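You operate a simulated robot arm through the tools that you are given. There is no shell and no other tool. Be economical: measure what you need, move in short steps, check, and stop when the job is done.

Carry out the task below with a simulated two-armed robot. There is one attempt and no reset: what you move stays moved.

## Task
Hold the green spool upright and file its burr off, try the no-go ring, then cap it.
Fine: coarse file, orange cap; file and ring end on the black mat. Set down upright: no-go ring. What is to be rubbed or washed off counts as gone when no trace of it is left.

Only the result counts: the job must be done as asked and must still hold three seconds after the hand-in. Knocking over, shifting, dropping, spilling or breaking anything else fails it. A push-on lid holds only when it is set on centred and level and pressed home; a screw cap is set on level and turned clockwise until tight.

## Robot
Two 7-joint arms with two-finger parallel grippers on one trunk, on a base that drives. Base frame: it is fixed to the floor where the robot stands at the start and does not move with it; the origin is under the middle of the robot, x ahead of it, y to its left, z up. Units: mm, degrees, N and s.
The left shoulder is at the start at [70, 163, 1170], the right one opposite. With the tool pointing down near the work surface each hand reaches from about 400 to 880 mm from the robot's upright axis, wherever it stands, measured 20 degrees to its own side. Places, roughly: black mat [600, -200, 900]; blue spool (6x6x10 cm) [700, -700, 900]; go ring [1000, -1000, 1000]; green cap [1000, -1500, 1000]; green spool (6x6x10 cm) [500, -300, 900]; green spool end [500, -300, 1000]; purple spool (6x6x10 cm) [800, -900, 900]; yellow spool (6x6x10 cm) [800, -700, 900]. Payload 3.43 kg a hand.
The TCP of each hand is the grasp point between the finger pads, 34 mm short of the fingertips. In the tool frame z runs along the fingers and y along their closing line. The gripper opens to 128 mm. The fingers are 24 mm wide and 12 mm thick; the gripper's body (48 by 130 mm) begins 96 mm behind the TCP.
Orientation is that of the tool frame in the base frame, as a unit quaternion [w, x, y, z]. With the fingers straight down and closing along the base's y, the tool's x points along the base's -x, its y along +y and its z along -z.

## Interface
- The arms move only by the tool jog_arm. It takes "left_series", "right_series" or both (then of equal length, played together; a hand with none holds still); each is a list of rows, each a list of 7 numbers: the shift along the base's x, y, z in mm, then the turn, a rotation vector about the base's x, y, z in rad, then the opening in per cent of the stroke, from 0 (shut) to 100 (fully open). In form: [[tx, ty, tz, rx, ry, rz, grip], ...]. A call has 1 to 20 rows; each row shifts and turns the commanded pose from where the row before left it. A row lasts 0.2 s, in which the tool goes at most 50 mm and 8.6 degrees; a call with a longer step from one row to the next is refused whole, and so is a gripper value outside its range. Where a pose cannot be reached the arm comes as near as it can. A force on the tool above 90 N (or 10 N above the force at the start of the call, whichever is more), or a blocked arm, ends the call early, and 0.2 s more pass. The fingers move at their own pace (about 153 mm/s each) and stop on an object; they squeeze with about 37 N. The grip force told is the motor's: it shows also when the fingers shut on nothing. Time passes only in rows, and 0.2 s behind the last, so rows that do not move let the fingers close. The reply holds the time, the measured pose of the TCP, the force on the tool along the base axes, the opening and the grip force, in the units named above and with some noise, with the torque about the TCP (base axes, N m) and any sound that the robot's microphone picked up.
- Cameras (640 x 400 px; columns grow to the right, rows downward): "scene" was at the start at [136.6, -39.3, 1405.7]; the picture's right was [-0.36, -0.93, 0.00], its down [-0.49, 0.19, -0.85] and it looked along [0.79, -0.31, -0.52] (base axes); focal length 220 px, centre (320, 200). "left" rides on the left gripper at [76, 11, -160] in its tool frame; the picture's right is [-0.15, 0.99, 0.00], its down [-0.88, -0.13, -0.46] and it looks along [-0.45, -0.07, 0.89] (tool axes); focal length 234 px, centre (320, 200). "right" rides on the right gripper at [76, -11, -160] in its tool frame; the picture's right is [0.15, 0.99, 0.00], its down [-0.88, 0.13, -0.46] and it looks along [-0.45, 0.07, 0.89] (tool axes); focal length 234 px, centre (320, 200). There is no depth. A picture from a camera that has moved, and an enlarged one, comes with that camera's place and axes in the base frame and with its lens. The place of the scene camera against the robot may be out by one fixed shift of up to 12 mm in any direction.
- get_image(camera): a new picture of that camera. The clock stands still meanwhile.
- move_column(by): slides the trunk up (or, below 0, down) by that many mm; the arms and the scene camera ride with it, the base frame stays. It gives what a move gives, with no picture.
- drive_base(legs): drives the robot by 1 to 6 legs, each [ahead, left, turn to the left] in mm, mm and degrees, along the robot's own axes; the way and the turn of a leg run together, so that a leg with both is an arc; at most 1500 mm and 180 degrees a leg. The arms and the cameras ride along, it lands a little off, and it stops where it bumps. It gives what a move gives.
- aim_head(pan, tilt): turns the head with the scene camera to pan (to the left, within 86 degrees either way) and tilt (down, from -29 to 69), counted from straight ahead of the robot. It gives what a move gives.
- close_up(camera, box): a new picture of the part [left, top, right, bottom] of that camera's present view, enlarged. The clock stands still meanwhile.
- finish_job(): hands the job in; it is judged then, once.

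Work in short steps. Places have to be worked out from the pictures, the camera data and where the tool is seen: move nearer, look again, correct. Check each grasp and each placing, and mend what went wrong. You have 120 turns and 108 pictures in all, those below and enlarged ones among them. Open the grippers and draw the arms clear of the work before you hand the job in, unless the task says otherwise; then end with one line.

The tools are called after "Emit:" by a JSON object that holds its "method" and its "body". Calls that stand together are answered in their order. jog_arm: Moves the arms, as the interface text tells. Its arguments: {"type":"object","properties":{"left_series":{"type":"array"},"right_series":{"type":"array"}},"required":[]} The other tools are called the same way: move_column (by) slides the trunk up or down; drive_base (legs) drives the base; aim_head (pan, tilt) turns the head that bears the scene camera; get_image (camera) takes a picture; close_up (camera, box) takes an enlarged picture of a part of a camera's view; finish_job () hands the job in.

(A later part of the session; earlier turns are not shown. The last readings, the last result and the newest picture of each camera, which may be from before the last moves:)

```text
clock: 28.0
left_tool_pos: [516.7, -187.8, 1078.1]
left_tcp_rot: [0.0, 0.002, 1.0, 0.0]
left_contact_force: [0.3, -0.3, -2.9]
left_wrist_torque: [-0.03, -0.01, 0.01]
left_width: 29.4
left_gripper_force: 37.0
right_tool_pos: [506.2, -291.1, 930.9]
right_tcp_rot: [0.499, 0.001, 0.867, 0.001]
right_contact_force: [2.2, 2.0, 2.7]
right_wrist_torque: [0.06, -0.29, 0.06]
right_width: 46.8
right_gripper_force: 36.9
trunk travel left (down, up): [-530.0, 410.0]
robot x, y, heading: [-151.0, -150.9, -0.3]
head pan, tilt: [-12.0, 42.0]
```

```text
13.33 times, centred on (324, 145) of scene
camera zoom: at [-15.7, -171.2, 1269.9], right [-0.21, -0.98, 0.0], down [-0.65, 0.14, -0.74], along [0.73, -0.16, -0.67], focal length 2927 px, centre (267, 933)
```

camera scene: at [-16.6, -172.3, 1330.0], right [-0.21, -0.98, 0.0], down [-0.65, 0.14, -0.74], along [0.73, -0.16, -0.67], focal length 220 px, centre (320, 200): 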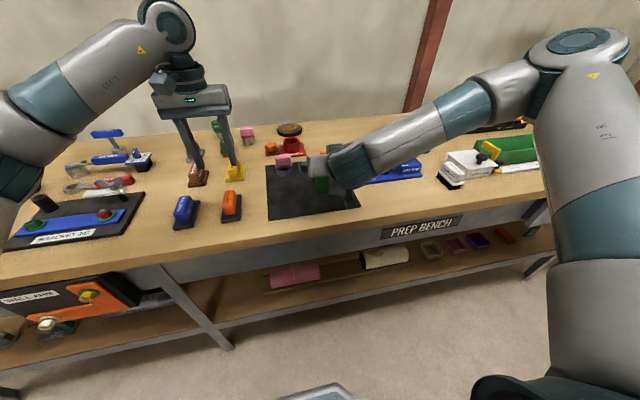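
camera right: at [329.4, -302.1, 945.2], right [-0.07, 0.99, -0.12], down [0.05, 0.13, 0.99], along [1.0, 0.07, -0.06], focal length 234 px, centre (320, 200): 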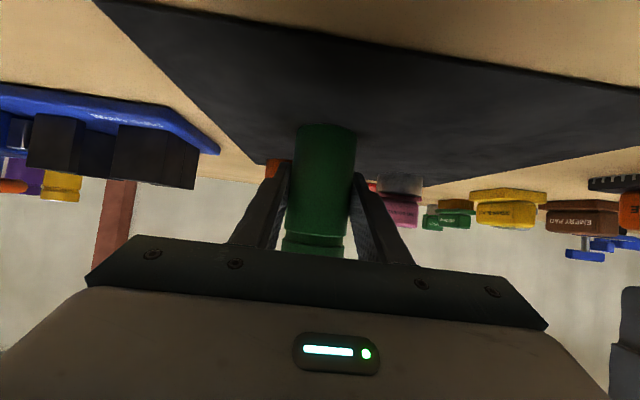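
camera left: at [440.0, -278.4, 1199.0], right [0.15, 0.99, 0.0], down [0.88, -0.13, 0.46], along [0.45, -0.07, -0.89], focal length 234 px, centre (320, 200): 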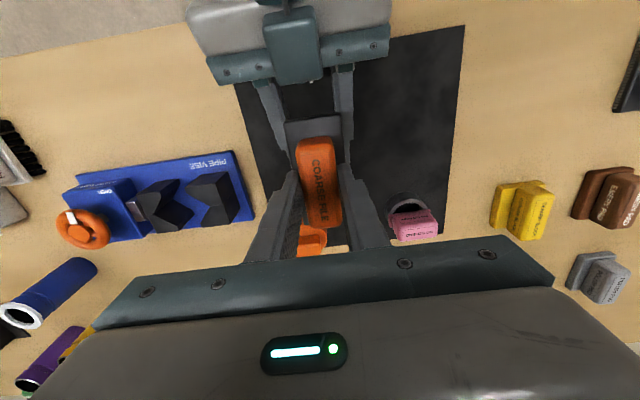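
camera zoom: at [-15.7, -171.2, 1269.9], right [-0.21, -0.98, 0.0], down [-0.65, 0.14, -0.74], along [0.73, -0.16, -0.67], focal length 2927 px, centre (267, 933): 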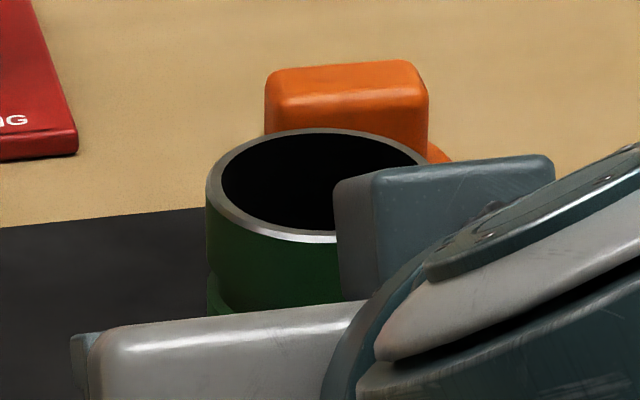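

The rim is clean bare metal with no burr left. I set the file down on the mat's empty area near (478,-168).

Emit:
{"method": "jog_arm", "body": {"left_series": [[-20, 10, -20, 0, 0, 0, 10], [-19, 10, -30, 0, 0, 0, 10], [0, 0, -40, 0, 0, 0, 10], [0, 0, -30, 0, 0, 0, 10], [0, 0, -10, 0, 0, 0, 10], [0, 0, -3, 0, 0, 0, 10], [0, 0, 0, 0, 0, 0, 10]]}}

Emit:
{"method": "get_image", "body": {"camera": "left"}}

```text
clock: 29.6
left_tool_pos: [478.1, -169.7, 944.5]
left_tcp_rot: [0.0, 0.0, 1.0, 0.0]
left_contact_force: [-0.4, 0.3, -2.7]
left_wrist_torque: [0.0, -0.01, 0.01]
left_width: 29.4
left_gripper_force: 36.8
right_tool_pos: [505.7, -290.9, 930.0]
right_tcp_rot: [0.499, 0.001, 0.867, 0.001]
right_contact_force: [2.7, 0.6, 8.1]
right_wrist_torque: [-0.1, -0.32, 0.1]
right_width: 46.8
right_gripper_force: 36.7
trunk travel left (down, up): [-530.0, 410.0]
robot x, y, heading: [-148.0, -148.3, -0.1]
head pan, tilt: [-12.0, 42.0]
```

```text
72 pictures are left
camera left: at [403.3, -157.0, 1104.9], right [0.15, 0.99, 0.0], down [0.88, -0.13, 0.46], along [0.45, -0.07, -0.89], focal length 234 px, centre (320, 200)
```

left: 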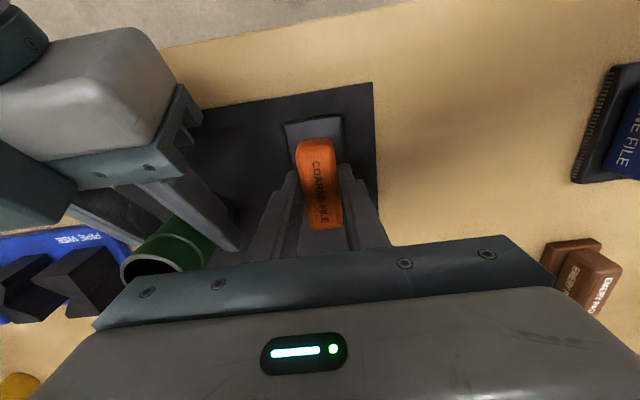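

It hangs just over the mat with the whole plate inside. I lower it in 2 mm steps until it touches.

Emit:
{"method": "jog_arm", "body": {"left_series": [[0, 0, -2, 0, 0, 0, 10], [0, 0, -2, 0, 0, 0, 10], [0, 0, 0, 0, 0, 0, 10]]}}

```text
clock: 30.4
left_tool_pos: [477.7, -169.7, 940.3]
left_tcp_rot: [0.0, 0.001, 1.0, 0.0]
left_contact_force: [0.1, 0.3, -2.8]
left_wrist_torque: [-0.01, 0.02, 0.01]
left_width: 29.6
left_gripper_force: 36.7
right_tool_pos: [507.3, -292.7, 930.4]
right_tcp_rot: [0.499, 0.0, 0.866, 0.003]
right_contact_force: [4.9, 1.3, 9.8]
right_wrist_torque: [-0.11, -0.23, 0.14]
right_width: 46.6
right_gripper_force: 37.3
trunk travel left (down, up): [-530.0, 410.0]
robot x, y, heading: [-150.7, -148.1, 0.1]
head pan, tilt: [-12.0, 42.0]
```

Emit:
{"method": "jog_arm", "body": {"left_series": [[0, 0, -1.5, 0, 0, 0, 10], [0, 0, 0, 0, 0, 0, 10]]}}

```text
clock: 31.0
left_tool_pos: [477.9, -169.2, 939.4]
left_tcp_rot: [0.0, 0.001, 1.0, -0.001]
left_contact_force: [0.3, 0.9, -2.2]
left_wrist_torque: [0.01, 0.0, -0.03]
left_width: 29.4
left_gripper_force: 37.4
right_tool_pos: [505.0, -292.1, 930.3]
right_tcp_rot: [0.499, 0.001, 0.866, 0.001]
right_contact_force: [4.8, 1.2, 10.8]
right_wrist_torque: [-0.06, -0.13, 0.1]
right_width: 46.7
right_gripper_force: 37.2
trunk travel left (down, up): [-530.0, 410.0]
robot x, y, heading: [-150.1, -150.6, -0.3]
head pan, tilt: [-12.0, 42.0]
```

No touch yet at 939.4; one more small step.

Emit:
{"method": "jog_arm", "body": {"left_series": [[0, 0, -1.5, 0, 0, 0, 10], [0, 0, 0, 0, 0, 0, 10]]}}

Emit:
{"method": "jog_arm", "body": {"left_series": [[0, 0, -1.5, 0, 0, 0, 10], [0, 0, 0, 0, 0, 0, 10]]}}

```text
clock: 31.6
left_tool_pos: [477.9, -167.8, 938.4]
left_tcp_rot: [0.0, 0.001, 1.0, 0.0]
left_contact_force: [0.4, 0.6, -2.6]
left_wrist_torque: [-0.01, 0.02, -0.01]
left_width: 29.4
left_gripper_force: 37.4
right_tool_pos: [506.2, -292.3, 929.9]
right_tcp_rot: [0.499, 0.001, 0.867, 0.001]
right_contact_force: [6.2, 1.0, 10.4]
right_wrist_torque: [-0.02, -0.09, 0.11]
right_width: 46.6
right_gripper_force: 37.0
trunk travel left (down, up): [-530.0, 410.0]
robot x, y, heading: [-149.1, -141.0, -0.1]
head pan, tilt: [-12.0, 42.0]
```

```text
clock: 32.2
left_tool_pos: [477.9, -168.6, 937.6]
left_tcp_rot: [0.001, 0.002, 1.0, -0.001]
left_contact_force: [0.1, -1.3, 8.7]
left_wrist_torque: [0.07, -0.6, -0.12]
left_width: 29.5
left_gripper_force: 37.4
right_tool_pos: [504.5, -290.4, 931.3]
right_tcp_rot: [0.499, 0.001, 0.866, 0.001]
right_contact_force: [7.8, 2.0, 6.7]
right_wrist_torque: [-0.08, -0.39, 0.15]
right_width: 47.0
right_gripper_force: 37.1
trunk travel left (down, up): [-530.0, 410.0]
robot x, y, heading: [-152.9, -147.6, -0.2]
head pan, tilt: [-12.0, 42.0]
```

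The file rests on the mat (≈11 N). I release it, lift clear and move toward the no-go ring to look.

Emit:
{"method": "jog_arm", "body": {"left_series": [[0, 0, 0, 0, 0, 0, 40], [0, 0, 0, 0, 0, 0, 50], [0, 0, 30, 0, 0, 0, 50], [0, 0, 45, 0, 0, 0, 60], [25, 0, 30, 0, 0, 0, 70], [40, 0, 0, 0, 0, 0, 70], [40, -4, 0, 0, 0, 0, 70], [30, -5, 0, 0, 0, 0, 70], [0, 0, 0, 0, 0, 0, 70]]}}

Emit:
{"method": "get_image", "body": {"camera": "left"}}

Emit:
{"method": "close_up", "body": {"camera": "scene", "box": [230, 120, 350, 195]}}

```text
clock: 34.2
left_tool_pos: [604.6, -172.6, 1038.3]
left_tcp_rot: [0.0, 0.002, 1.0, -0.001]
left_contact_force: [-0.3, 0.1, 1.1]
left_wrist_torque: [0.05, 0.04, 0.04]
left_width: 89.6
left_gripper_force: 0.0
left hand out of reach, approached as far as the arm can: row 8
right_tool_pos: [503.7, -290.5, 931.0]
right_tcp_rot: [0.5, 0.0, 0.866, 0.003]
right_contact_force: [2.1, 4.0, 5.8]
right_wrist_torque: [-0.02, -0.14, 0.04]
right_width: 46.9
right_gripper_force: 37.0
trunk travel left (down, up): [-530.0, 410.0]
robot x, y, heading: [-149.1, -150.7, -0.0]
head pan, tilt: [-12.0, 42.0]
```

```text
71 pictures are left
camera left: at [529.3, -160.7, 1198.9], right [0.15, 0.99, 0.0], down [0.88, -0.13, 0.46], along [0.45, -0.07, -0.89], focal length 234 px, centre (320, 200)
```

left: 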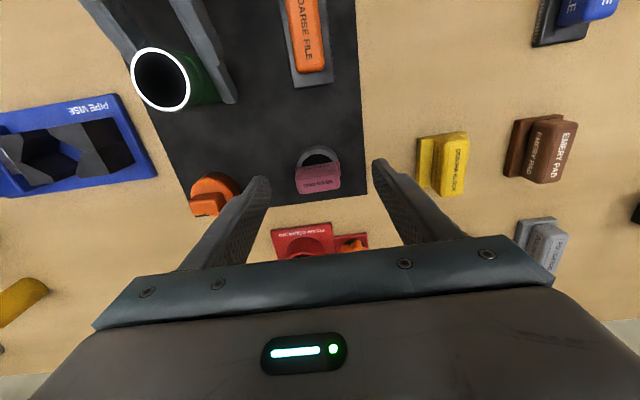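

```text
5.33 times, centred on (290, 158) of scene
camera zoom: at [-16.7, -171.2, 1269.9], right [-0.21, -0.98, 0.0], down [-0.65, 0.14, -0.74], along [0.73, -0.16, -0.67], focal length 1171 px, centre (480, 427)
```

zoom: 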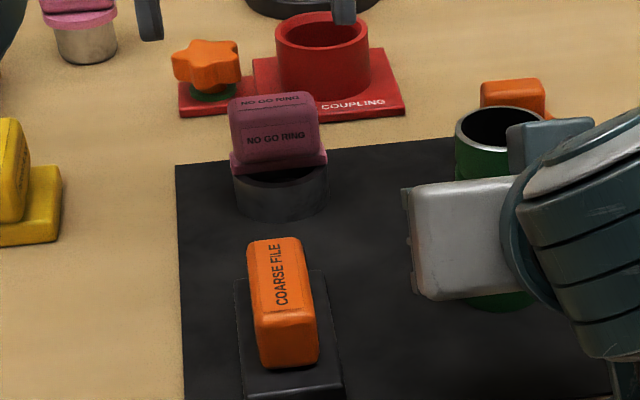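

The left arm can't reach the ring from this lowered, backed-off stance. The filing is done, so I open the right hand gently, raise the trunk straight up off the spool, and check.

Emit:
{"method": "jog_arm", "body": {"right_series": [[0, 0, 0, 0, 0, 0, 50], [0, 0, 0, 0, 0, 0, 65], [0, 0, 0, 0, 0, 0, 80], [0, 0, 0, 0, 0, 0, 80]]}}

Emit:
{"method": "move_column", "body": {"by": 120}}

Emit:
{"method": "get_image", "body": {"camera": "right"}}

Emit:
{"method": "get_image", "body": {"camera": "left"}}

```text
clock: 35.2
left_tool_pos: [604.7, -173.4, 1036.4]
left_tcp_rot: [0.0, 0.001, 1.0, 0.001]
left_contact_force: [0.2, -0.4, 0.2]
left_wrist_torque: [0.0, 0.0, 0.01]
left_width: 89.4
left_gripper_force: 0.0
right_tool_pos: [505.4, -291.3, 929.9]
right_tcp_rot: [0.498, 0.0, 0.867, 0.002]
right_contact_force: [-0.3, 0.2, -0.1]
right_wrist_torque: [0.01, 0.02, -0.02]
right_width: 102.6
right_gripper_force: 0.0
trunk travel left (down, up): [-530.0, 410.0]
robot x, y, heading: [-147.1, -151.5, -0.3]
head pan, tilt: [-12.0, 42.0]
```

```text
clock: 36.7
left_tool_pos: [604.8, -173.7, 1157.7]
left_tcp_rot: [-0.001, 0.002, 1.0, 0.001]
left_contact_force: [0.0, 0.9, -0.2]
left_wrist_torque: [0.0, 0.0, 0.0]
left_width: 89.5
left_gripper_force: 0.1
right_tool_pos: [505.3, -293.1, 1050.0]
right_tcp_rot: [0.498, 0.001, 0.867, 0.001]
right_contact_force: [0.1, -0.1, 0.4]
right_wrist_torque: [0.02, 0.0, 0.0]
right_width: 102.5
right_gripper_force: 0.0
trunk travel left (down, up): [-650.0, 290.0]
robot x, y, heading: [-150.5, -146.4, -0.1]
head pan, tilt: [-12.0, 42.0]
```

```text
69 pictures are left
camera right: at [329.6, -302.5, 1064.9], right [-0.07, 0.99, -0.12], down [0.05, 0.13, 0.99], along [1.0, 0.07, -0.06], focal length 234 px, centre (320, 200)
```

right: 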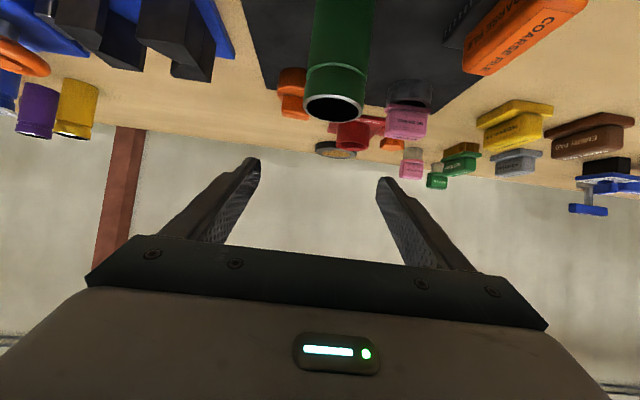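

```text
68 pictures are left
camera left: at [529.9, -162.4, 1318.4], right [0.15, 0.99, 0.0], down [0.88, -0.13, 0.45], along [0.45, -0.07, -0.89], focal length 234 px, centre (320, 200)
```

left: 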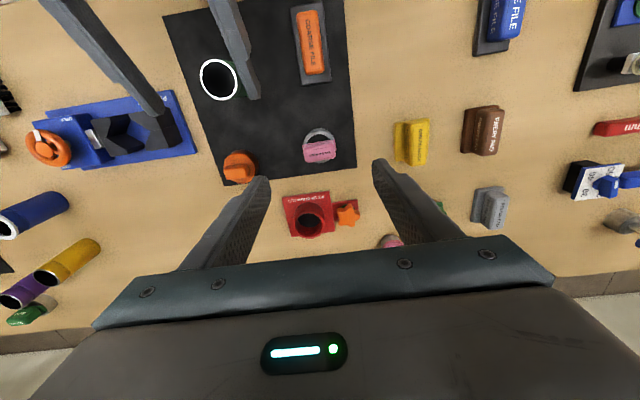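

The spool stands free. I retract the right hand up and to the right, pointing it down again, and pull the left hand back before driving forward.

Emit:
{"method": "jog_arm", "body": {"right_series": [[0, 0, 35, 0, 0, 0, 80], [0, 0, 35, 0, 0, 0, 80], [0, -15, 20, 0, 0.131, 0, 80], [0, -25, 10, 0, 0.131, 0, 80], [0, -30, 0, 0, 0.131, 0, 80], [-10, -30, 0, 0, 0.131, 0, 80], [-10, -30, 0, 0, 0.131, 0, 80], [-15, -30, 0, 0, 0.131, 0, 80], [-15, -20, 0, 0, 0.131, 0, 80], [-15, -20, 0, 0, 0.131, 0, 80]], "left_series": [[-7, 0, 0, 0, 0, 0, 70], [-7, 0, 0, 0, 0, 0, 70], [-7, 0, 0, 0, 0, 0, 70], [-7, 0, 0, 0, 0, 0, 70], [-7, 0, 0, 0, 0, 0, 70], [-7, 0, 0, 0, 0, 0, 70], [-7, 0, 0, 0, 0, 0, 70], [-7, 0, 0, 0, 0, 0, 70], [-7, 0, 0, 0, 0, 0, 70], [-7, 0, 0, 0, 0, 0, 70]]}}

Emit:
{"method": "drive_base", "body": {"legs": [[90, 0, 0]]}}

Emit:
{"method": "get_image", "body": {"camera": "left"}}

Emit:
{"method": "get_image", "body": {"camera": "scene"}}

```text
clock: 38.9
left_tool_pos: [589.8, -191.6, 1172.9]
left_tcp_rot: [-0.003, 0.002, 1.0, 0.002]
left_contact_force: [0.6, -0.1, 0.8]
left_wrist_torque: [0.0, 0.01, -0.03]
left_width: 89.5
left_gripper_force: 0.0
left hand out of reach, approached as far as the arm can: row 1, 2, 3, 4, 5, 6, 7, 8, 9, 10
right_tool_pos: [440.4, -494.3, 1150.7]
right_tcp_rot: [-0.004, 0.001, 1.0, 0.001]
right_contact_force: [-0.4, 0.5, -0.1]
right_wrist_torque: [0.02, 0.0, 0.03]
right_width: 102.4
right_gripper_force: 0.1
trunk travel left (down, up): [-650.0, 290.0]
robot x, y, heading: [-152.3, -145.8, -0.3]
head pan, tilt: [-12.0, 42.0]
```

```text
clock: 40.0
left_tool_pos: [676.5, -192.4, 1173.6]
left_tcp_rot: [-0.002, 0.001, 1.0, 0.0]
left_contact_force: [1.0, 0.1, 0.3]
left_wrist_torque: [0.05, 0.02, 0.0]
left_width: 89.5
left_gripper_force: 0.1
right_tool_pos: [527.8, -492.9, 1152.1]
right_tcp_rot: [-0.001, 0.001, 1.0, 0.001]
right_contact_force: [-0.5, 0.0, 0.3]
right_wrist_torque: [0.01, 0.05, 0.0]
right_width: 102.6
right_gripper_force: 0.1
trunk travel left (down, up): [-650.0, 290.0]
robot x, y, heading: [-59.9, -148.4, -0.2]
head pan, tilt: [-12.0, 42.0]
```

```text
67 pictures are left
camera left: at [603.0, -180.2, 1334.2], right [0.15, 0.99, 0.0], down [0.88, -0.13, 0.45], along [0.45, -0.07, -0.89], focal length 234 px, centre (320, 200)
```

left: 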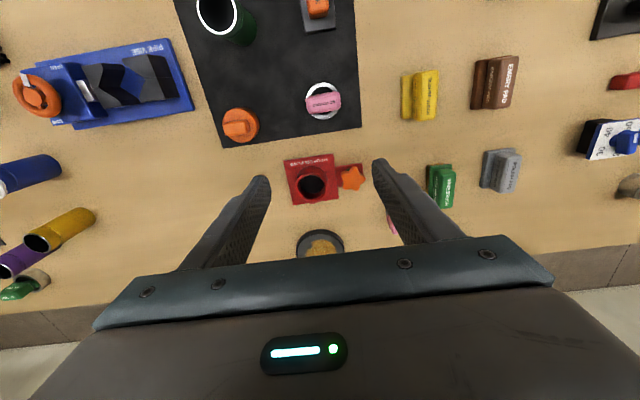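

```text
66 pictures are left
camera scene: at [71.4, -172.7, 1390.0], right [-0.21, -0.98, 0.0], down [-0.65, 0.14, -0.74], along [0.73, -0.16, -0.67], focal length 220 px, centre (320, 200)
```

scene: 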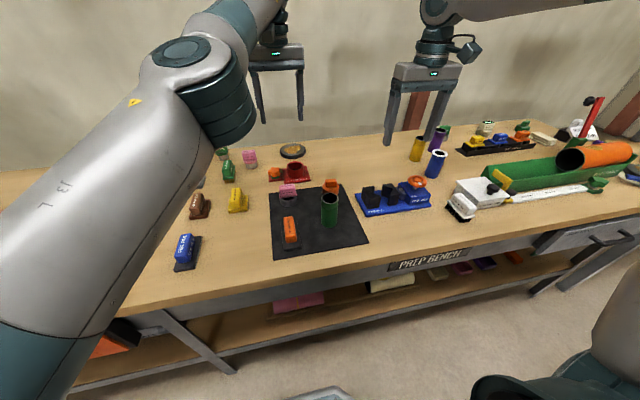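

From above, the ring shows as a hollow ring bridged by the pink handle, at ≈(632,-181). I zoom in on the ring and on the orange cap.

Emit:
{"method": "close_up", "body": {"camera": "left", "box": [200, 70, 360, 170]}}

```text
4.00 times, centred on (280, 120) of left
camera zoom: at [603.0, -180.2, 1334.2], right [0.15, 0.99, 0.0], down [0.88, -0.13, 0.45], along [0.45, -0.07, -0.89], focal length 937 px, centre (480, 520)
```

zoom: 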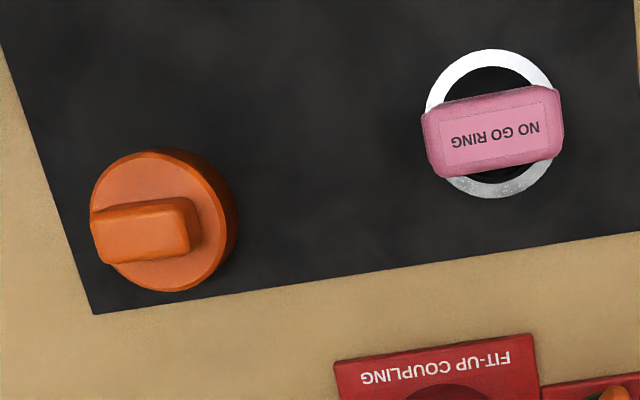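

The handle lies along y (~55 mm long), so the present wrist orientation suits it. I move above it and part-way down, then check.

Emit:
{"method": "jog_arm", "body": {"left_series": [[-15, 4, -20, 0, 0, 0, 70], [-15, 4, -40, 0, 0, 0, 70], [-15, 3, -40, 0, 0, 0, 70], [0, 0, -40, 0, 0, 0, 70], [0, 0, 0, 0, 0, 0, 70]]}}

Emit:
{"method": "get_image", "body": {"camera": "left"}}

Emit:
{"method": "close_up", "body": {"camera": "scene", "box": [240, 140, 360, 215]}}

```text
clock: 41.2
left_tool_pos: [690.3, -197.1, 1121.8]
left_tcp_rot: [-0.003, 0.001, 1.0, 0.0]
left_contact_force: [-0.2, -0.1, -0.4]
left_wrist_torque: [-0.01, -0.02, -0.01]
left_width: 89.6
left_gripper_force: 0.0
left hand out of reach, approached as far as the arm can: row 1, 2, 3, 4
right_tool_pos: [528.1, -492.6, 1152.4]
right_tcp_rot: [-0.002, 0.001, 1.0, 0.001]
right_contact_force: [0.0, -0.4, 0.7]
right_wrist_torque: [-0.01, -0.01, -0.02]
right_width: 102.5
right_gripper_force: 0.1
trunk travel left (down, up): [-650.0, 290.0]
robot x, y, heading: [-60.6, -150.9, -0.2]
head pan, tilt: [-12.0, 42.0]
```

```text
64 pictures are left
camera left: at [616.4, -186.4, 1283.3], right [0.15, 0.99, 0.0], down [0.88, -0.13, 0.45], along [0.45, -0.07, -0.89], focal length 234 px, centre (320, 200)
```

left: 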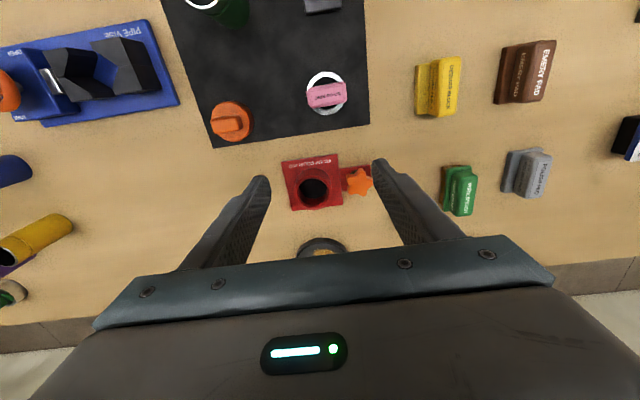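

```text
5.33 times, centred on (300, 178) of scene
camera zoom: at [71.6, -172.6, 1389.9], right [-0.21, -0.98, 0.0], down [-0.65, 0.14, -0.74], along [0.73, -0.16, -0.67], focal length 1171 px, centre (427, 320)
```

zoom: 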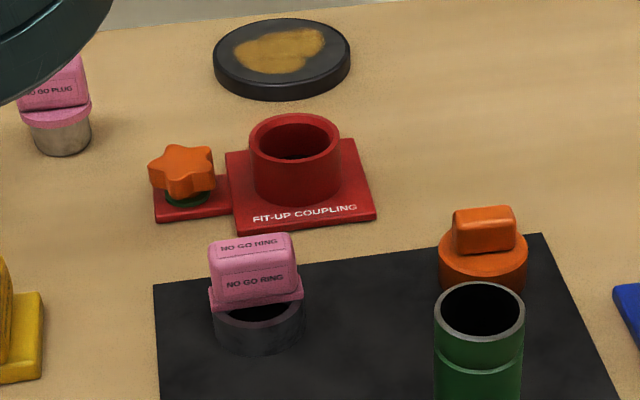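

The left arm is hung up at a limit and lags its command. I send a few still rows to see if it converges.

Emit:
{"method": "jog_arm", "body": {"left_series": [[0, 0, 0, 0, 0, 0, 70], [0, 0, 0, 0, 0, 0, 70], [0, 0, 0, 0, 0, 0, 70]]}}

Emit:
{"method": "jog_arm", "body": {"left_series": [[0, 30, 20, 0, 0, 0, 70], [0, 30, 0, 0, 0, 0, 70]]}}

```text
clock: 42.0
left_tool_pos: [690.1, -197.7, 1122.5]
left_tcp_rot: [-0.003, 0.001, 1.0, 0.002]
left_contact_force: [0.6, 0.9, 0.0]
left_wrist_torque: [0.0, -0.01, -0.01]
left_width: 89.7
left_gripper_force: 0.0
right_tool_pos: [528.9, -492.5, 1149.9]
right_tcp_rot: [-0.002, 0.002, 1.0, 0.001]
right_contact_force: [-0.5, -0.3, 0.4]
right_wrist_torque: [0.03, -0.01, 0.0]
right_width: 102.5
right_gripper_force: 0.0
trunk travel left (down, up): [-650.0, 290.0]
robot x, y, heading: [-60.9, -148.7, -0.2]
head pan, tilt: [-12.0, 42.0]
```

```text
clock: 42.6
left_tool_pos: [705.6, -141.0, 1144.7]
left_tcp_rot: [-0.004, 0.003, 1.0, 0.001]
left_contact_force: [0.1, 0.4, 0.1]
left_wrist_torque: [-0.01, 0.0, 0.02]
left_width: 89.5
left_gripper_force: 0.1
left hand out of reach, approached as far as the arm can: row 1, 2
right_tool_pos: [527.7, -491.7, 1151.7]
right_tcp_rot: [-0.003, 0.001, 1.0, 0.001]
right_contact_force: [0.0, 0.5, -0.2]
right_wrist_torque: [-0.03, 0.01, -0.04]
right_width: 102.3
right_gripper_force: 0.1
trunk travel left (down, up): [-650.0, 290.0]
robot x, y, heading: [-65.6, -150.1, -0.0]
head pan, tilt: [-12.0, 42.0]
```

The hand keeps a constant distance from the shoulder, so the arm is fully stretched (singular elbow). I try to break out of it with wrist tilts and a larger inward step.

Emit:
{"method": "jog_arm", "body": {"left_series": [[-20, 10, -10, 0, -0.13, 0, 70], [-20, 10, -10, 0, -0.13, 0, 70], [-30, 0, -10, 0, 0, 0, 70], [-30, 0, -10, 0, 0, 0, 70]]}}

```text
clock: 43.6
left_tool_pos: [645.5, -132.6, 1119.3]
left_tcp_rot: [0.092, -0.016, 0.996, -0.002]
left_contact_force: [-9.2, -5.6, -1.4]
left_wrist_torque: [0.69, -1.12, 0.05]
left_width: 89.5
left_gripper_force: 0.0
left hand out of reach, approached as far as the arm can: row 1, 2
right_tool_pos: [525.1, -493.9, 1152.5]
right_tcp_rot: [-0.002, 0.001, 1.0, 0.003]
right_contact_force: [0.5, -0.5, -0.2]
right_wrist_torque: [0.02, 0.05, 0.03]
right_width: 102.4
right_gripper_force: 0.0
trunk travel left (down, up): [-650.0, 290.0]
robot x, y, heading: [-64.2, -148.2, -0.5]
head pan, tilt: [-12.0, 42.0]
```

It came free. I let it settle and look before restoring the vertical orientation.

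Emit:
{"method": "jog_arm", "body": {"left_series": [[0, 0, 0, 0, 0, 0, 70], [-20, 0, 0, 0, 0, 0, 70], [0, 0, 0, 0, 0, 0, 70]]}}

Emit:
{"method": "get_image", "body": {"camera": "scene"}}

```text
clock: 44.4
left_tool_pos: [616.8, -138.3, 1118.2]
left_tcp_rot: [0.094, 0.002, 0.996, 0.002]
left_contact_force: [0.7, -0.4, -0.6]
left_wrist_torque: [0.01, -0.01, -0.01]
left_width: 89.9
left_gripper_force: 0.0
right_tool_pos: [527.8, -494.6, 1150.8]
right_tcp_rot: [-0.003, 0.002, 1.0, 0.001]
right_contact_force: [1.0, 0.6, 0.8]
right_wrist_torque: [0.02, 0.02, 0.03]
right_width: 102.5
right_gripper_force: 0.1
trunk travel left (down, up): [-650.0, 290.0]
robot x, y, heading: [-61.5, -149.0, -0.2]
head pan, tilt: [-12.0, 42.0]
```

```text
62 pictures are left
camera scene: at [72.1, -173.4, 1389.8], right [-0.21, -0.98, 0.0], down [-0.65, 0.14, -0.74], along [0.73, -0.16, -0.67], focal length 220 px, centre (320, 200)
```

scene: 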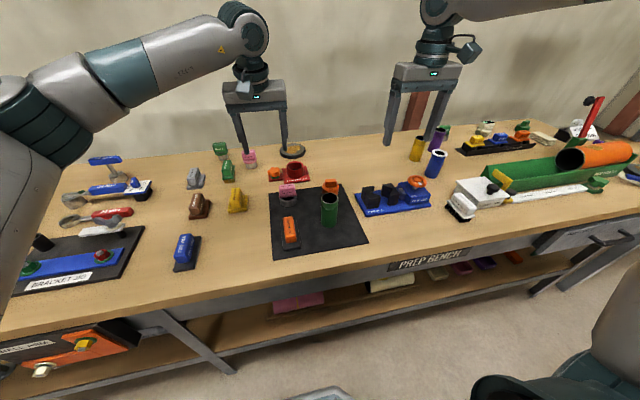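

Arm normal again. I level the tool (+0.188 rad about y) and go over the ring to z≈1023.

Emit:
{"method": "jog_arm", "body": {"left_series": [[5, -14, -25, 0, 0.063, 0, 70], [5, -14, -25, 0, 0.063, 0, 70], [5, -15, -25, 0, 0.062, 0, 70], [0, 0, -20, 0, 0, 0, 70], [0, 0, 0, 0, 0, 0, 70]]}}

Emit:
{"method": "get_image", "body": {"camera": "left"}}

Emit:
{"method": "close_up", "body": {"camera": "scene", "box": [240, 140, 360, 215]}}

```text
clock: 45.6
left_tool_pos: [631.6, -180.1, 1022.2]
left_tcp_rot: [0.0, 0.002, 1.0, 0.002]
left_contact_force: [0.1, 0.3, 0.0]
left_wrist_torque: [0.04, 0.0, 0.01]
left_width: 89.9
left_gripper_force: 0.1
right_tool_pos: [527.8, -493.4, 1151.0]
right_tcp_rot: [-0.001, 0.002, 1.0, 0.0]
right_contact_force: [-0.4, 0.7, -0.7]
right_wrist_torque: [0.03, 0.05, -0.04]
right_width: 102.4
right_gripper_force: 0.0
trunk travel left (down, up): [-650.0, 290.0]
robot x, y, heading: [-63.5, -147.1, -0.3]
head pan, tilt: [-12.0, 42.0]
```

```text
61 pictures are left
camera left: at [557.4, -168.0, 1183.3], right [0.15, 0.99, 0.0], down [0.88, -0.13, 0.46], along [0.45, -0.07, -0.89], focal length 234 px, centre (320, 200)
```

left: 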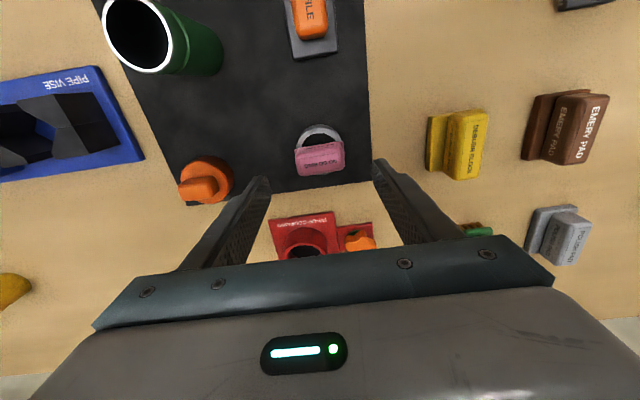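

```text
5.33 times, centred on (300, 178) of scene
camera zoom: at [71.5, -172.6, 1389.9], right [-0.21, -0.98, 0.0], down [-0.65, 0.14, -0.74], along [0.73, -0.16, -0.67], focal length 1171 px, centre (427, 320)
```

zoom: 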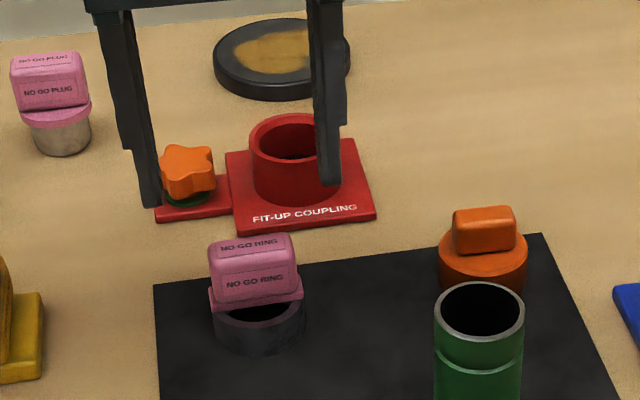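

Handle top is at z≈947 and its base at ≈912, so I lower to TCP z≈952 and close on it.

Emit:
{"method": "jog_arm", "body": {"left_series": [[0, 0, -30, 0, 0, 0, 70], [0, 0, -30, 0, 0, 0, 70], [0, 0, -10, 0, 0, 0, 70], [0, 0, 0, 0, 0, 0, 70]]}}

Emit:
{"method": "close_up", "body": {"camera": "scene", "box": [240, 140, 360, 215]}}

```text
clock: 46.6
left_tool_pos: [632.9, -179.2, 954.2]
left_tcp_rot: [0.001, 0.002, 1.0, 0.001]
left_contact_force: [0.1, 0.2, -0.4]
left_wrist_torque: [0.02, -0.02, 0.0]
left_width: 89.9
left_gripper_force: 0.1
right_tool_pos: [527.4, -492.2, 1150.3]
right_tcp_rot: [-0.002, 0.002, 1.0, 0.002]
right_contact_force: [-0.1, 0.4, -0.3]
right_wrist_torque: [0.0, -0.01, 0.05]
right_width: 102.5
right_gripper_force: 0.0
trunk travel left (down, up): [-650.0, 290.0]
robot x, y, heading: [-65.0, -148.6, -0.2]
head pan, tilt: [-12.0, 42.0]
```

```text
5.33 times, centred on (300, 178) of scene
camera zoom: at [71.9, -172.6, 1389.9], right [-0.21, -0.98, 0.0], down [-0.65, 0.14, -0.74], along [0.73, -0.16, -0.67], focal length 1171 px, centre (427, 320)
```

zoom: 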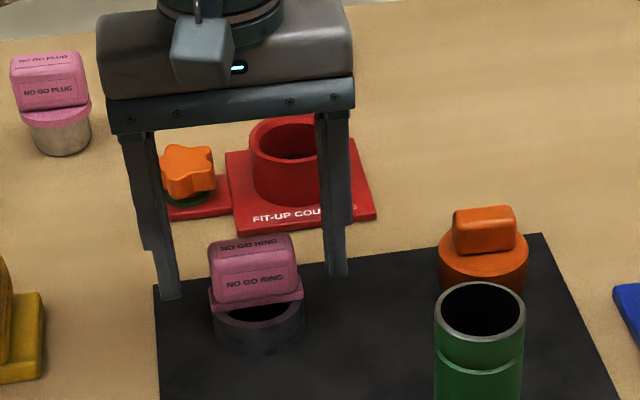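

The fingers straddle the handle centred, with tips near its lower edge. I close.

Emit:
{"method": "jog_arm", "body": {"left_series": [[0, 0, 0, 0, 0, 0, 50], [0, 0, 0, 0, 0, 0, 35], [0, 0, 0, 0, 0, 0, 20], [0, 0, 0, 0, 0, 0, 20]]}}

Emit:
{"method": "close_up", "body": {"camera": "scene", "box": [240, 140, 360, 215]}}

Emit:
{"method": "get_image", "body": {"camera": "left"}}

```text
clock: 47.6
left_tool_pos: [632.0, -180.2, 953.3]
left_tcp_rot: [0.0, 0.002, 1.0, 0.002]
left_contact_force: [1.4, 0.3, 0.8]
left_wrist_torque: [0.03, -0.06, 0.02]
left_width: 51.6
left_gripper_force: 37.0
right_tool_pos: [528.7, -492.7, 1152.0]
right_tcp_rot: [-0.002, 0.002, 1.0, 0.001]
right_contact_force: [-0.2, 0.2, 0.0]
right_wrist_torque: [0.0, -0.05, 0.0]
right_width: 102.6
right_gripper_force: 0.2
trunk travel left (down, up): [-650.0, 290.0]
robot x, y, heading: [-59.6, -150.2, -0.5]
head pan, tilt: [-12.0, 42.0]
```

```text
5.33 times, centred on (300, 178) of scene
camera zoom: at [71.9, -172.6, 1389.9], right [-0.21, -0.98, 0.0], down [-0.65, 0.14, -0.74], along [0.73, -0.16, -0.67], focal length 1171 px, centre (427, 320)
```

zoom: 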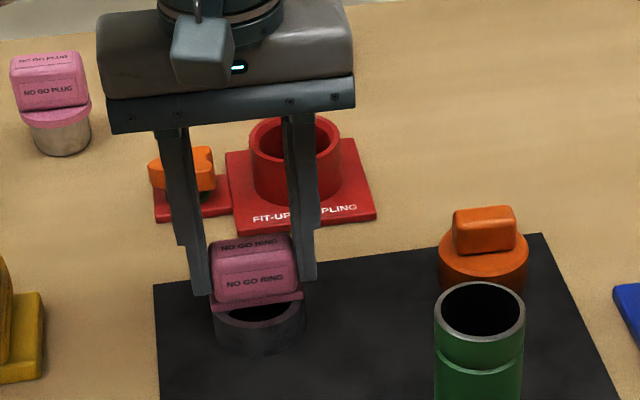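

```text
57 pictures are left
camera left: at [557.5, -168.0, 1114.2], right [0.15, 0.99, 0.0], down [0.88, -0.13, 0.46], along [0.45, -0.07, -0.89], focal length 234 px, centre (320, 200)
```

left: 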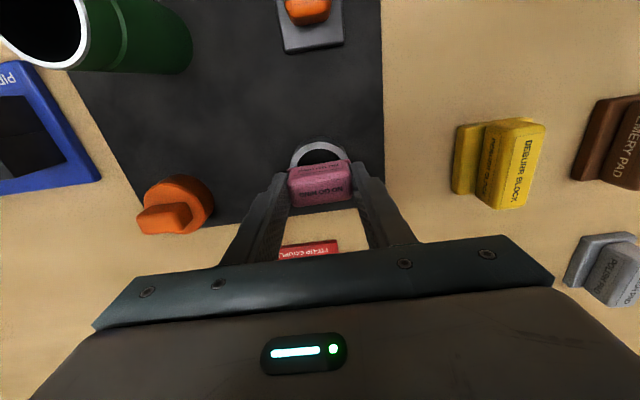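

The ring handle is gripped (51.6 mm), ring axis at the TCP and its underside 70 mm below it. I lift it and measure the spool again on the way.

Emit:
{"method": "jog_arm", "body": {"left_series": [[0, 0, 40, 0, 0, 0, 20], [0, 0, 45, 0, 0, 0, 20], [0, 0, 45, 0, 0, 0, 20], [-30, -10, 0, 0, 0, 0, 20], [-35, -10, 0, 0, 0, 0, 20], [-35, -10, 0, 0, 0, 0, 20], [0, 0, 0, 0, 0, 0, 20]]}}

Emit:
{"method": "get_image", "body": {"camera": "left"}}

Emit:
{"method": "close_up", "body": {"camera": "scene", "box": [260, 120, 380, 240]}}

```text
clock: 49.2
left_tool_pos: [532.9, -208.3, 1084.6]
left_tcp_rot: [0.0, 0.002, 1.0, 0.001]
left_contact_force: [-0.6, -0.1, -2.6]
left_wrist_torque: [-0.02, 0.04, 0.0]
left_width: 51.5
left_gripper_force: 36.6
right_tool_pos: [528.8, -493.9, 1151.8]
right_tcp_rot: [-0.003, 0.002, 1.0, 0.0]
right_contact_force: [1.0, -0.3, -0.4]
right_wrist_torque: [-0.02, 0.01, -0.03]
right_width: 102.5
right_gripper_force: 0.0
trunk travel left (down, up): [-650.0, 290.0]
robot x, y, heading: [-63.8, -150.7, -0.2]
head pan, tilt: [-12.0, 42.0]
```

```text
56 pictures are left
camera left: at [458.0, -196.3, 1244.9], right [0.15, 0.99, 0.0], down [0.88, -0.13, 0.46], along [0.45, -0.07, -0.89], focal length 234 px, centre (320, 200)
```

left: 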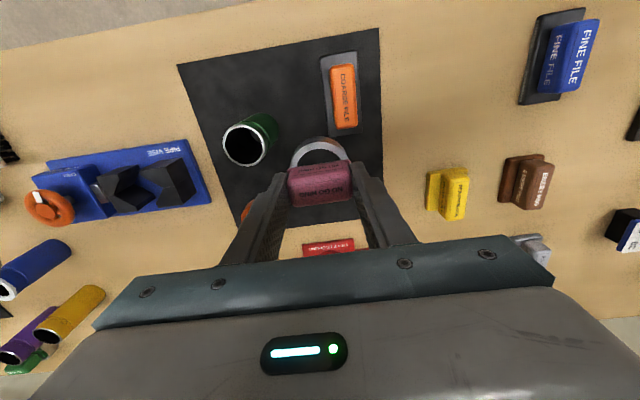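

```text
3.33 times, centred on (320, 180) of scene
camera zoom: at [72.6, -172.4, 1389.8], right [-0.21, -0.98, 0.0], down [-0.65, 0.14, -0.74], along [0.73, -0.16, -0.67], focal length 732 px, centre (320, 267)
```

zoom: 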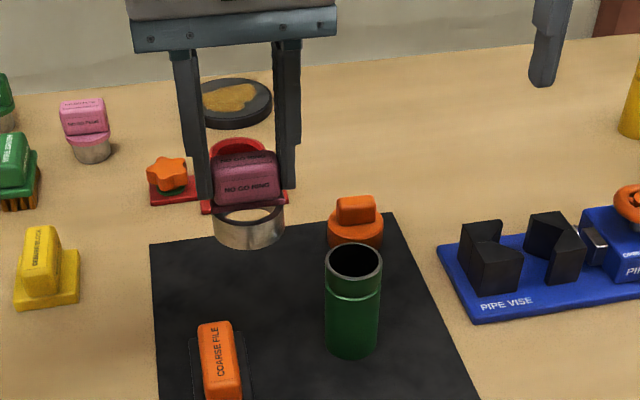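

Spool axis ≈(508,-290). I place the ring over it and descend to just above the rim.

Emit:
{"method": "jog_arm", "body": {"left_series": [[-8, -27, 0, 0, 0, 0, 20], [-8, -27, 0, 0, 0, 0, 20], [-8, -28, 0, 0, 0, 0, 20], [0, 0, -20, 0, 0, 0, 20], [0, 0, -6, 0, 0, 0, 20], [0, 0, 0, 0, 0, 0, 20]]}}

Emit:
{"method": "close_up", "body": {"camera": "scene", "box": [290, 140, 370, 190]}}

Emit:
{"method": "close_up", "body": {"camera": "left", "box": [250, 90, 390, 210]}}

```text
clock: 50.6
left_tool_pos: [508.1, -291.0, 1057.0]
left_tcp_rot: [0.001, 0.002, 1.0, 0.002]
left_contact_force: [-0.6, -0.1, -1.2]
left_wrist_torque: [0.03, 0.02, 0.02]
left_width: 51.5
left_gripper_force: 36.7
right_tool_pos: [527.4, -494.1, 1151.8]
right_tcp_rot: [-0.002, 0.001, 1.0, 0.002]
right_contact_force: [0.0, -0.2, -0.4]
right_wrist_torque: [-0.01, 0.04, 0.05]
right_width: 102.8
right_gripper_force: 0.1
trunk travel left (down, up): [-650.0, 290.0]
robot x, y, heading: [-64.4, -147.0, -0.1]
head pan, tilt: [-12.0, 42.0]
```

```text
8.00 times, centred on (330, 165) of scene
camera zoom: at [71.8, -173.1, 1389.9], right [-0.21, -0.98, 0.0], down [-0.65, 0.14, -0.74], along [0.73, -0.16, -0.67], focal length 1756 px, centre (240, 480)
```

zoom: 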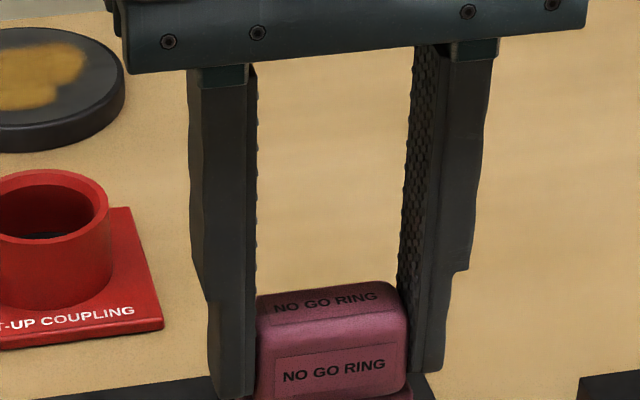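

```text
3.33 times, centred on (320, 150) of left
camera zoom: at [433.3, -279.0, 1217.9], right [0.15, 0.99, 0.0], down [0.88, -0.14, 0.46], along [0.45, -0.07, -0.89], focal length 781 px, centre (320, 367)
```

zoom: 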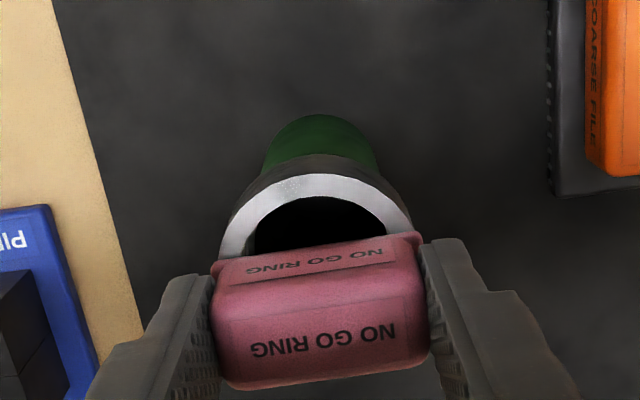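

The ring is concentric over the spool. I lower it gently until it touches the rim.

Emit:
{"method": "close_up", "body": {"camera": "scene", "box": [290, 170, 370, 220]}}

Emit:
{"method": "jog_arm", "body": {"left_series": [[0, 0, -2, 0, 0, 0, 20], [0, 0, -1, 0, 0, 0, 20], [0, 0, 0, 0, 0, 0, 20]]}}

```text
8.00 times, centred on (330, 195) of scene
camera zoom: at [71.8, -173.1, 1389.9], right [-0.21, -0.98, 0.0], down [-0.65, 0.14, -0.74], along [0.73, -0.16, -0.67], focal length 1756 px, centre (240, 240)
```

zoom: 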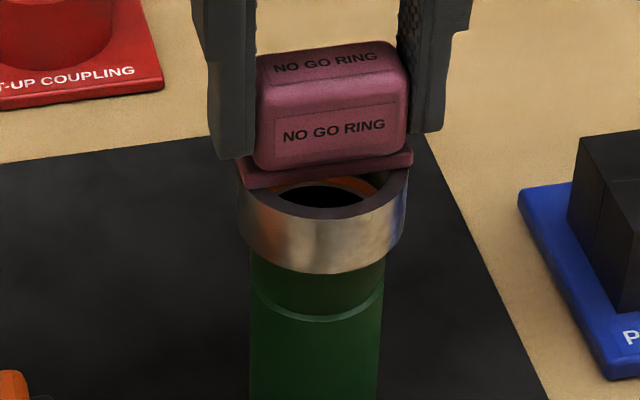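

```text
clock: 51.4
left_tool_pos: [508.7, -289.4, 1054.5]
left_tcp_rot: [0.0, 0.002, 1.0, 0.001]
left_contact_force: [0.3, -1.4, -1.1]
left_wrist_torque: [0.04, -0.02, -0.01]
left_width: 51.4
left_gripper_force: 37.3
right_tool_pos: [528.1, -493.6, 1151.3]
right_tcp_rot: [-0.002, 0.001, 1.0, 0.001]
right_contact_force: [0.3, 0.4, 0.5]
right_wrist_torque: [0.05, -0.01, 0.02]
right_width: 102.4
right_gripper_force: 0.1
trunk travel left (down, up): [-650.0, 290.0]
robot x, y, heading: [-62.8, -150.1, -0.0]
head pan, tilt: [-12.0, 42.0]
```

Emit:
{"method": "jog_arm", "body": {"left_series": [[0, 0, -2, 0, 0, 0, 20], [0, 0, 0, 0, 0, 0, 20]]}}

Emit:
{"method": "jog_arm", "body": {"left_series": [[0, 0, -2, 0, 0, 0, 20], [0, 0, 0, 0, 0, 0, 20]]}}

```text
clock: 52.0
left_tool_pos: [508.5, -289.3, 1053.3]
left_tcp_rot: [0.001, 0.002, 1.0, 0.0]
left_contact_force: [1.5, -1.6, 1.9]
left_wrist_torque: [-0.1, -0.22, -0.01]
left_width: 51.4
left_gripper_force: 37.1
right_tool_pos: [528.2, -493.2, 1151.3]
right_tcp_rot: [-0.002, 0.002, 1.0, 0.002]
right_contact_force: [0.3, -0.2, 0.1]
right_wrist_torque: [0.02, -0.01, -0.02]
right_width: 102.5
right_gripper_force: 0.1
trunk travel left (down, up): [-650.0, 290.0]
robot x, y, heading: [-64.6, -147.1, -0.2]
head pan, tilt: [-12.0, 42.0]
```

```text
clock: 52.6
left_tool_pos: [507.4, -289.1, 1051.4]
left_tcp_rot: [0.002, 0.002, 1.0, 0.001]
left_contact_force: [6.0, 0.5, 18.9]
left_wrist_torque: [0.0, -0.62, -0.01]
left_width: 51.5
left_gripper_force: 37.1
right_tool_pos: [526.7, -492.6, 1151.5]
right_tcp_rot: [-0.002, 0.001, 1.0, 0.001]
right_contact_force: [-0.7, 0.0, -0.1]
right_wrist_torque: [0.03, 0.01, 0.0]
right_width: 102.5
right_gripper_force: 0.1
trunk travel left (down, up): [-650.0, 290.0]
robot x, y, heading: [-61.6, -145.6, -0.4]
head pan, tilt: [-12.0, 42.0]
```

The ring stops on the rim with ~19 N, so it does not go on, as a no-go ring should. I hold briefly and look.

Emit:
{"method": "jog_arm", "body": {"left_series": [[0, 0, 0, 0, 0, 0, 20], [0, 0, 0, 0, 0, 0, 20], [0, 0, 0, 0, 0, 0, 20]]}}

Emit:
{"method": "close_up", "body": {"camera": "scene", "box": [290, 170, 370, 220]}}

Emit:
{"method": "close_up", "body": {"camera": "left", "box": [250, 90, 390, 210]}}

```text
clock: 53.4
left_tool_pos: [507.5, -290.1, 1052.2]
left_tcp_rot: [0.001, 0.001, 1.0, 0.001]
left_contact_force: [8.9, -1.6, 28.0]
left_wrist_torque: [-0.06, -0.82, 0.03]
left_width: 51.3
left_gripper_force: 36.7
right_tool_pos: [526.2, -491.0, 1153.9]
right_tcp_rot: [-0.002, 0.001, 1.0, 0.002]
right_contact_force: [0.8, -0.2, -1.0]
right_wrist_torque: [0.01, 0.03, 0.0]
right_width: 102.2
right_gripper_force: 0.1
trunk travel left (down, up): [-650.0, 290.0]
robot x, y, heading: [-61.5, -148.2, -0.2]
head pan, tilt: [-12.0, 42.0]
```

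```text
8.00 times, centred on (330, 195) of scene
camera zoom: at [70.3, -172.1, 1390.2], right [-0.21, -0.98, 0.0], down [-0.65, 0.14, -0.74], along [0.73, -0.16, -0.67], focal length 1756 px, centre (240, 240)
```

zoom: 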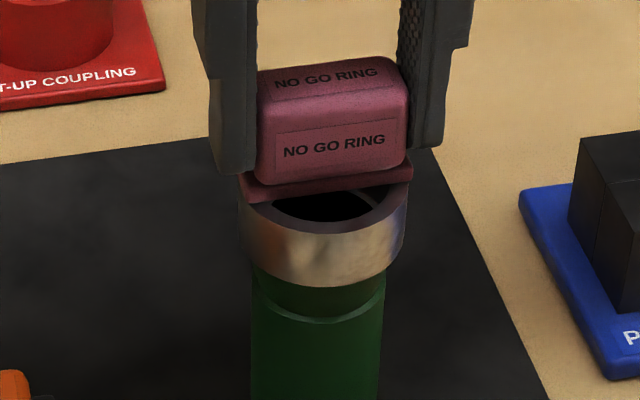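

```text
3.33 times, centred on (320, 150) of left
camera zoom: at [431.9, -278.4, 1212.2], right [0.15, 0.99, 0.0], down [0.88, -0.13, 0.46], along [0.45, -0.07, -0.89], focal length 781 px, centre (320, 367)
```

zoom: 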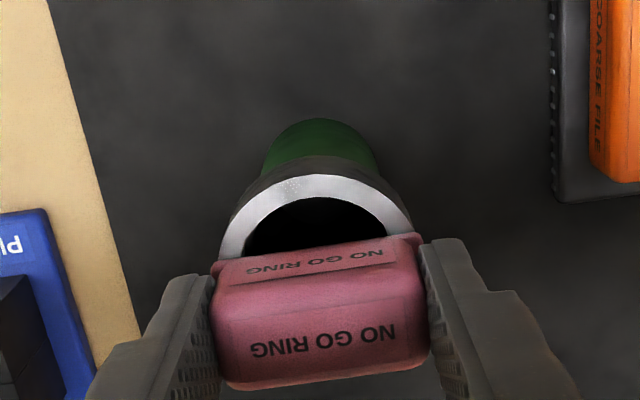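

The no-go ring is blocked by the rim, so the trial is done. I lift it straight off and carry it back to its place on the mat at (632,-181).

Emit:
{"method": "jog_arm", "body": {"left_series": [[0, 0, 5, 0, 0, 0, 20], [0, 0, 15, 0, 0, 0, 20], [0, 0, 20, 0, 0, 0, 20], [25, 22, 0, 0, 0, 0, 20], [25, 22, 0, 0, 0, 0, 20], [25, 22, 0, 0, 0, 0, 20], [25, 22, 0, 0, 0, 0, 20], [24, 21, 0, 0, 0, 0, 20], [0, 0, -40, 0, 0, 0, 20], [0, 0, -40, 0, 0, 0, 20], [0, 0, -40, 0, 0, 0, 20], [0, 0, -8, 0, 0, 0, 20], [0, 0, 0, 0, 0, 0, 20]]}}

Emit:
{"method": "close_up", "body": {"camera": "scene", "box": [240, 140, 360, 215]}}

```text
clock: 56.2
left_tool_pos: [633.0, -181.3, 960.4]
left_tcp_rot: [0.0, 0.002, 1.0, 0.001]
left_contact_force: [0.3, 0.0, -1.2]
left_wrist_torque: [0.0, 0.0, 0.04]
left_width: 51.2
left_gripper_force: 36.5
right_tool_pos: [527.6, -491.6, 1152.2]
right_tcp_rot: [-0.002, 0.002, 1.0, 0.001]
right_contact_force: [-0.3, -0.8, 0.2]
right_wrist_torque: [-0.03, 0.02, 0.03]
right_width: 102.4
right_gripper_force: 0.1
trunk travel left (down, up): [-650.0, 290.0]
robot x, y, heading: [-67.0, -150.9, -0.0]
head pan, tilt: [-12.0, 42.0]
```

```text
5.33 times, centred on (300, 178) of scene
camera zoom: at [71.9, -172.6, 1389.9], right [-0.21, -0.98, 0.0], down [-0.65, 0.14, -0.74], along [0.73, -0.16, -0.67], focal length 1171 px, centre (427, 320)
```

zoom: 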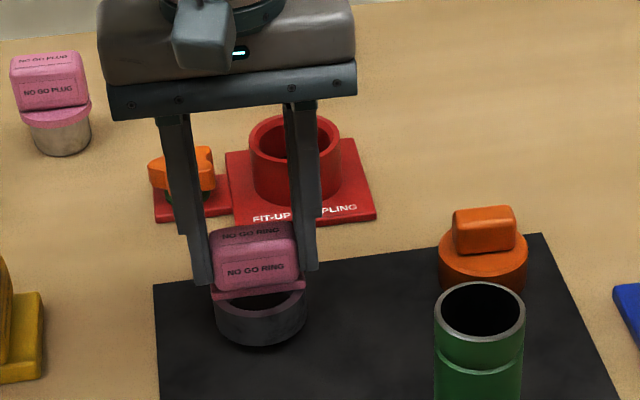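

The spool still stands and the ring hovers ~7 mm above the mat. I lower it to touch.

Emit:
{"method": "jog_arm", "body": {"left_series": [[0, 0, -3, 0, 0, 0, 20], [0, 0, -2, 0, 0, 0, 20], [0, 0, -1.5, 0, 0, 0, 20], [0, 0, 0, 0, 0, 0, 20]]}}

Emit:
{"method": "jog_arm", "body": {"left_series": [[0, 0, -1.5, 0, 0, 0, 20], [0, 0, 0, 0, 0, 0, 20]]}}

```text
clock: 57.2
left_tool_pos: [632.7, -181.8, 955.6]
left_tcp_rot: [0.0, 0.002, 1.0, 0.001]
left_contact_force: [-0.2, 0.3, -2.0]
left_wrist_torque: [0.01, -0.03, -0.03]
left_width: 51.3
left_gripper_force: 36.8
right_tool_pos: [527.8, -492.6, 1152.4]
right_tcp_rot: [-0.003, 0.001, 1.0, 0.001]
right_contact_force: [0.9, -0.6, -0.2]
right_wrist_torque: [0.01, 0.0, 0.01]
right_width: 102.3
right_gripper_force: 0.1
trunk travel left (down, up): [-650.0, 290.0]
robot x, y, heading: [-66.5, -145.5, 0.2]
head pan, tilt: [-12.0, 42.0]
```

```text
clock: 57.8
left_tool_pos: [632.7, -181.0, 954.2]
left_tcp_rot: [0.0, 0.001, 1.0, 0.002]
left_contact_force: [-0.1, -0.1, -2.2]
left_wrist_torque: [0.01, 0.01, -0.01]
left_width: 51.4
left_gripper_force: 36.7
right_tool_pos: [526.5, -494.1, 1151.5]
right_tcp_rot: [-0.003, 0.002, 1.0, 0.001]
right_contact_force: [0.7, 1.2, -1.2]
right_wrist_torque: [0.02, 0.02, -0.02]
right_width: 102.5
right_gripper_force: 0.1
trunk travel left (down, up): [-650.0, 290.0]
robot x, y, heading: [-63.9, -146.0, -0.3]
head pan, tilt: [-12.0, 42.0]
```

Still hanging (-2 N); a bit lower.

Emit:
{"method": "jog_arm", "body": {"left_series": [[0, 0, -1.2, 0, 0, 0, 20], [0, 0, 0, 0, 0, 0, 20]]}}

Emit:
{"method": "jog_arm", "body": {"left_series": [[0, 0, -1, 0, 0, 0, 20], [0, 0, 0, 0, 0, 0, 20]]}}

```text
clock: 58.4
left_tool_pos: [633.3, -181.2, 953.3]
left_tcp_rot: [0.001, 0.002, 1.0, 0.001]
left_contact_force: [1.0, 1.1, 5.9]
left_wrist_torque: [0.02, 0.16, 0.03]
left_width: 51.5
left_gripper_force: 37.4
right_tool_pos: [526.4, -492.7, 1152.3]
right_tcp_rot: [-0.001, 0.002, 1.0, 0.001]
right_contact_force: [-0.5, 0.5, -0.5]
right_wrist_torque: [0.0, 0.01, -0.01]
right_width: 102.5
right_gripper_force: 0.0
trunk travel left (down, up): [-650.0, 290.0]
robot x, y, heading: [-63.3, -149.2, -0.1]
head pan, tilt: [-12.0, 42.0]
```

```text
clock: 59.0
left_tool_pos: [632.6, -180.9, 953.2]
left_tcp_rot: [0.002, 0.001, 1.0, 0.0]
left_contact_force: [5.4, -0.1, 16.1]
left_wrist_torque: [0.0, 0.16, 0.03]
left_width: 51.1
left_gripper_force: 36.6
right_tool_pos: [526.2, -493.2, 1152.3]
right_tcp_rot: [-0.002, 0.001, 1.0, 0.001]
right_contact_force: [0.0, 0.1, -0.4]
right_wrist_torque: [0.02, 0.01, -0.02]
right_width: 102.5
right_gripper_force: 0.0
trunk travel left (down, up): [-650.0, 290.0]
robot x, y, heading: [-60.9, -146.5, -0.1]
head pan, tilt: [-12.0, 42.0]
```

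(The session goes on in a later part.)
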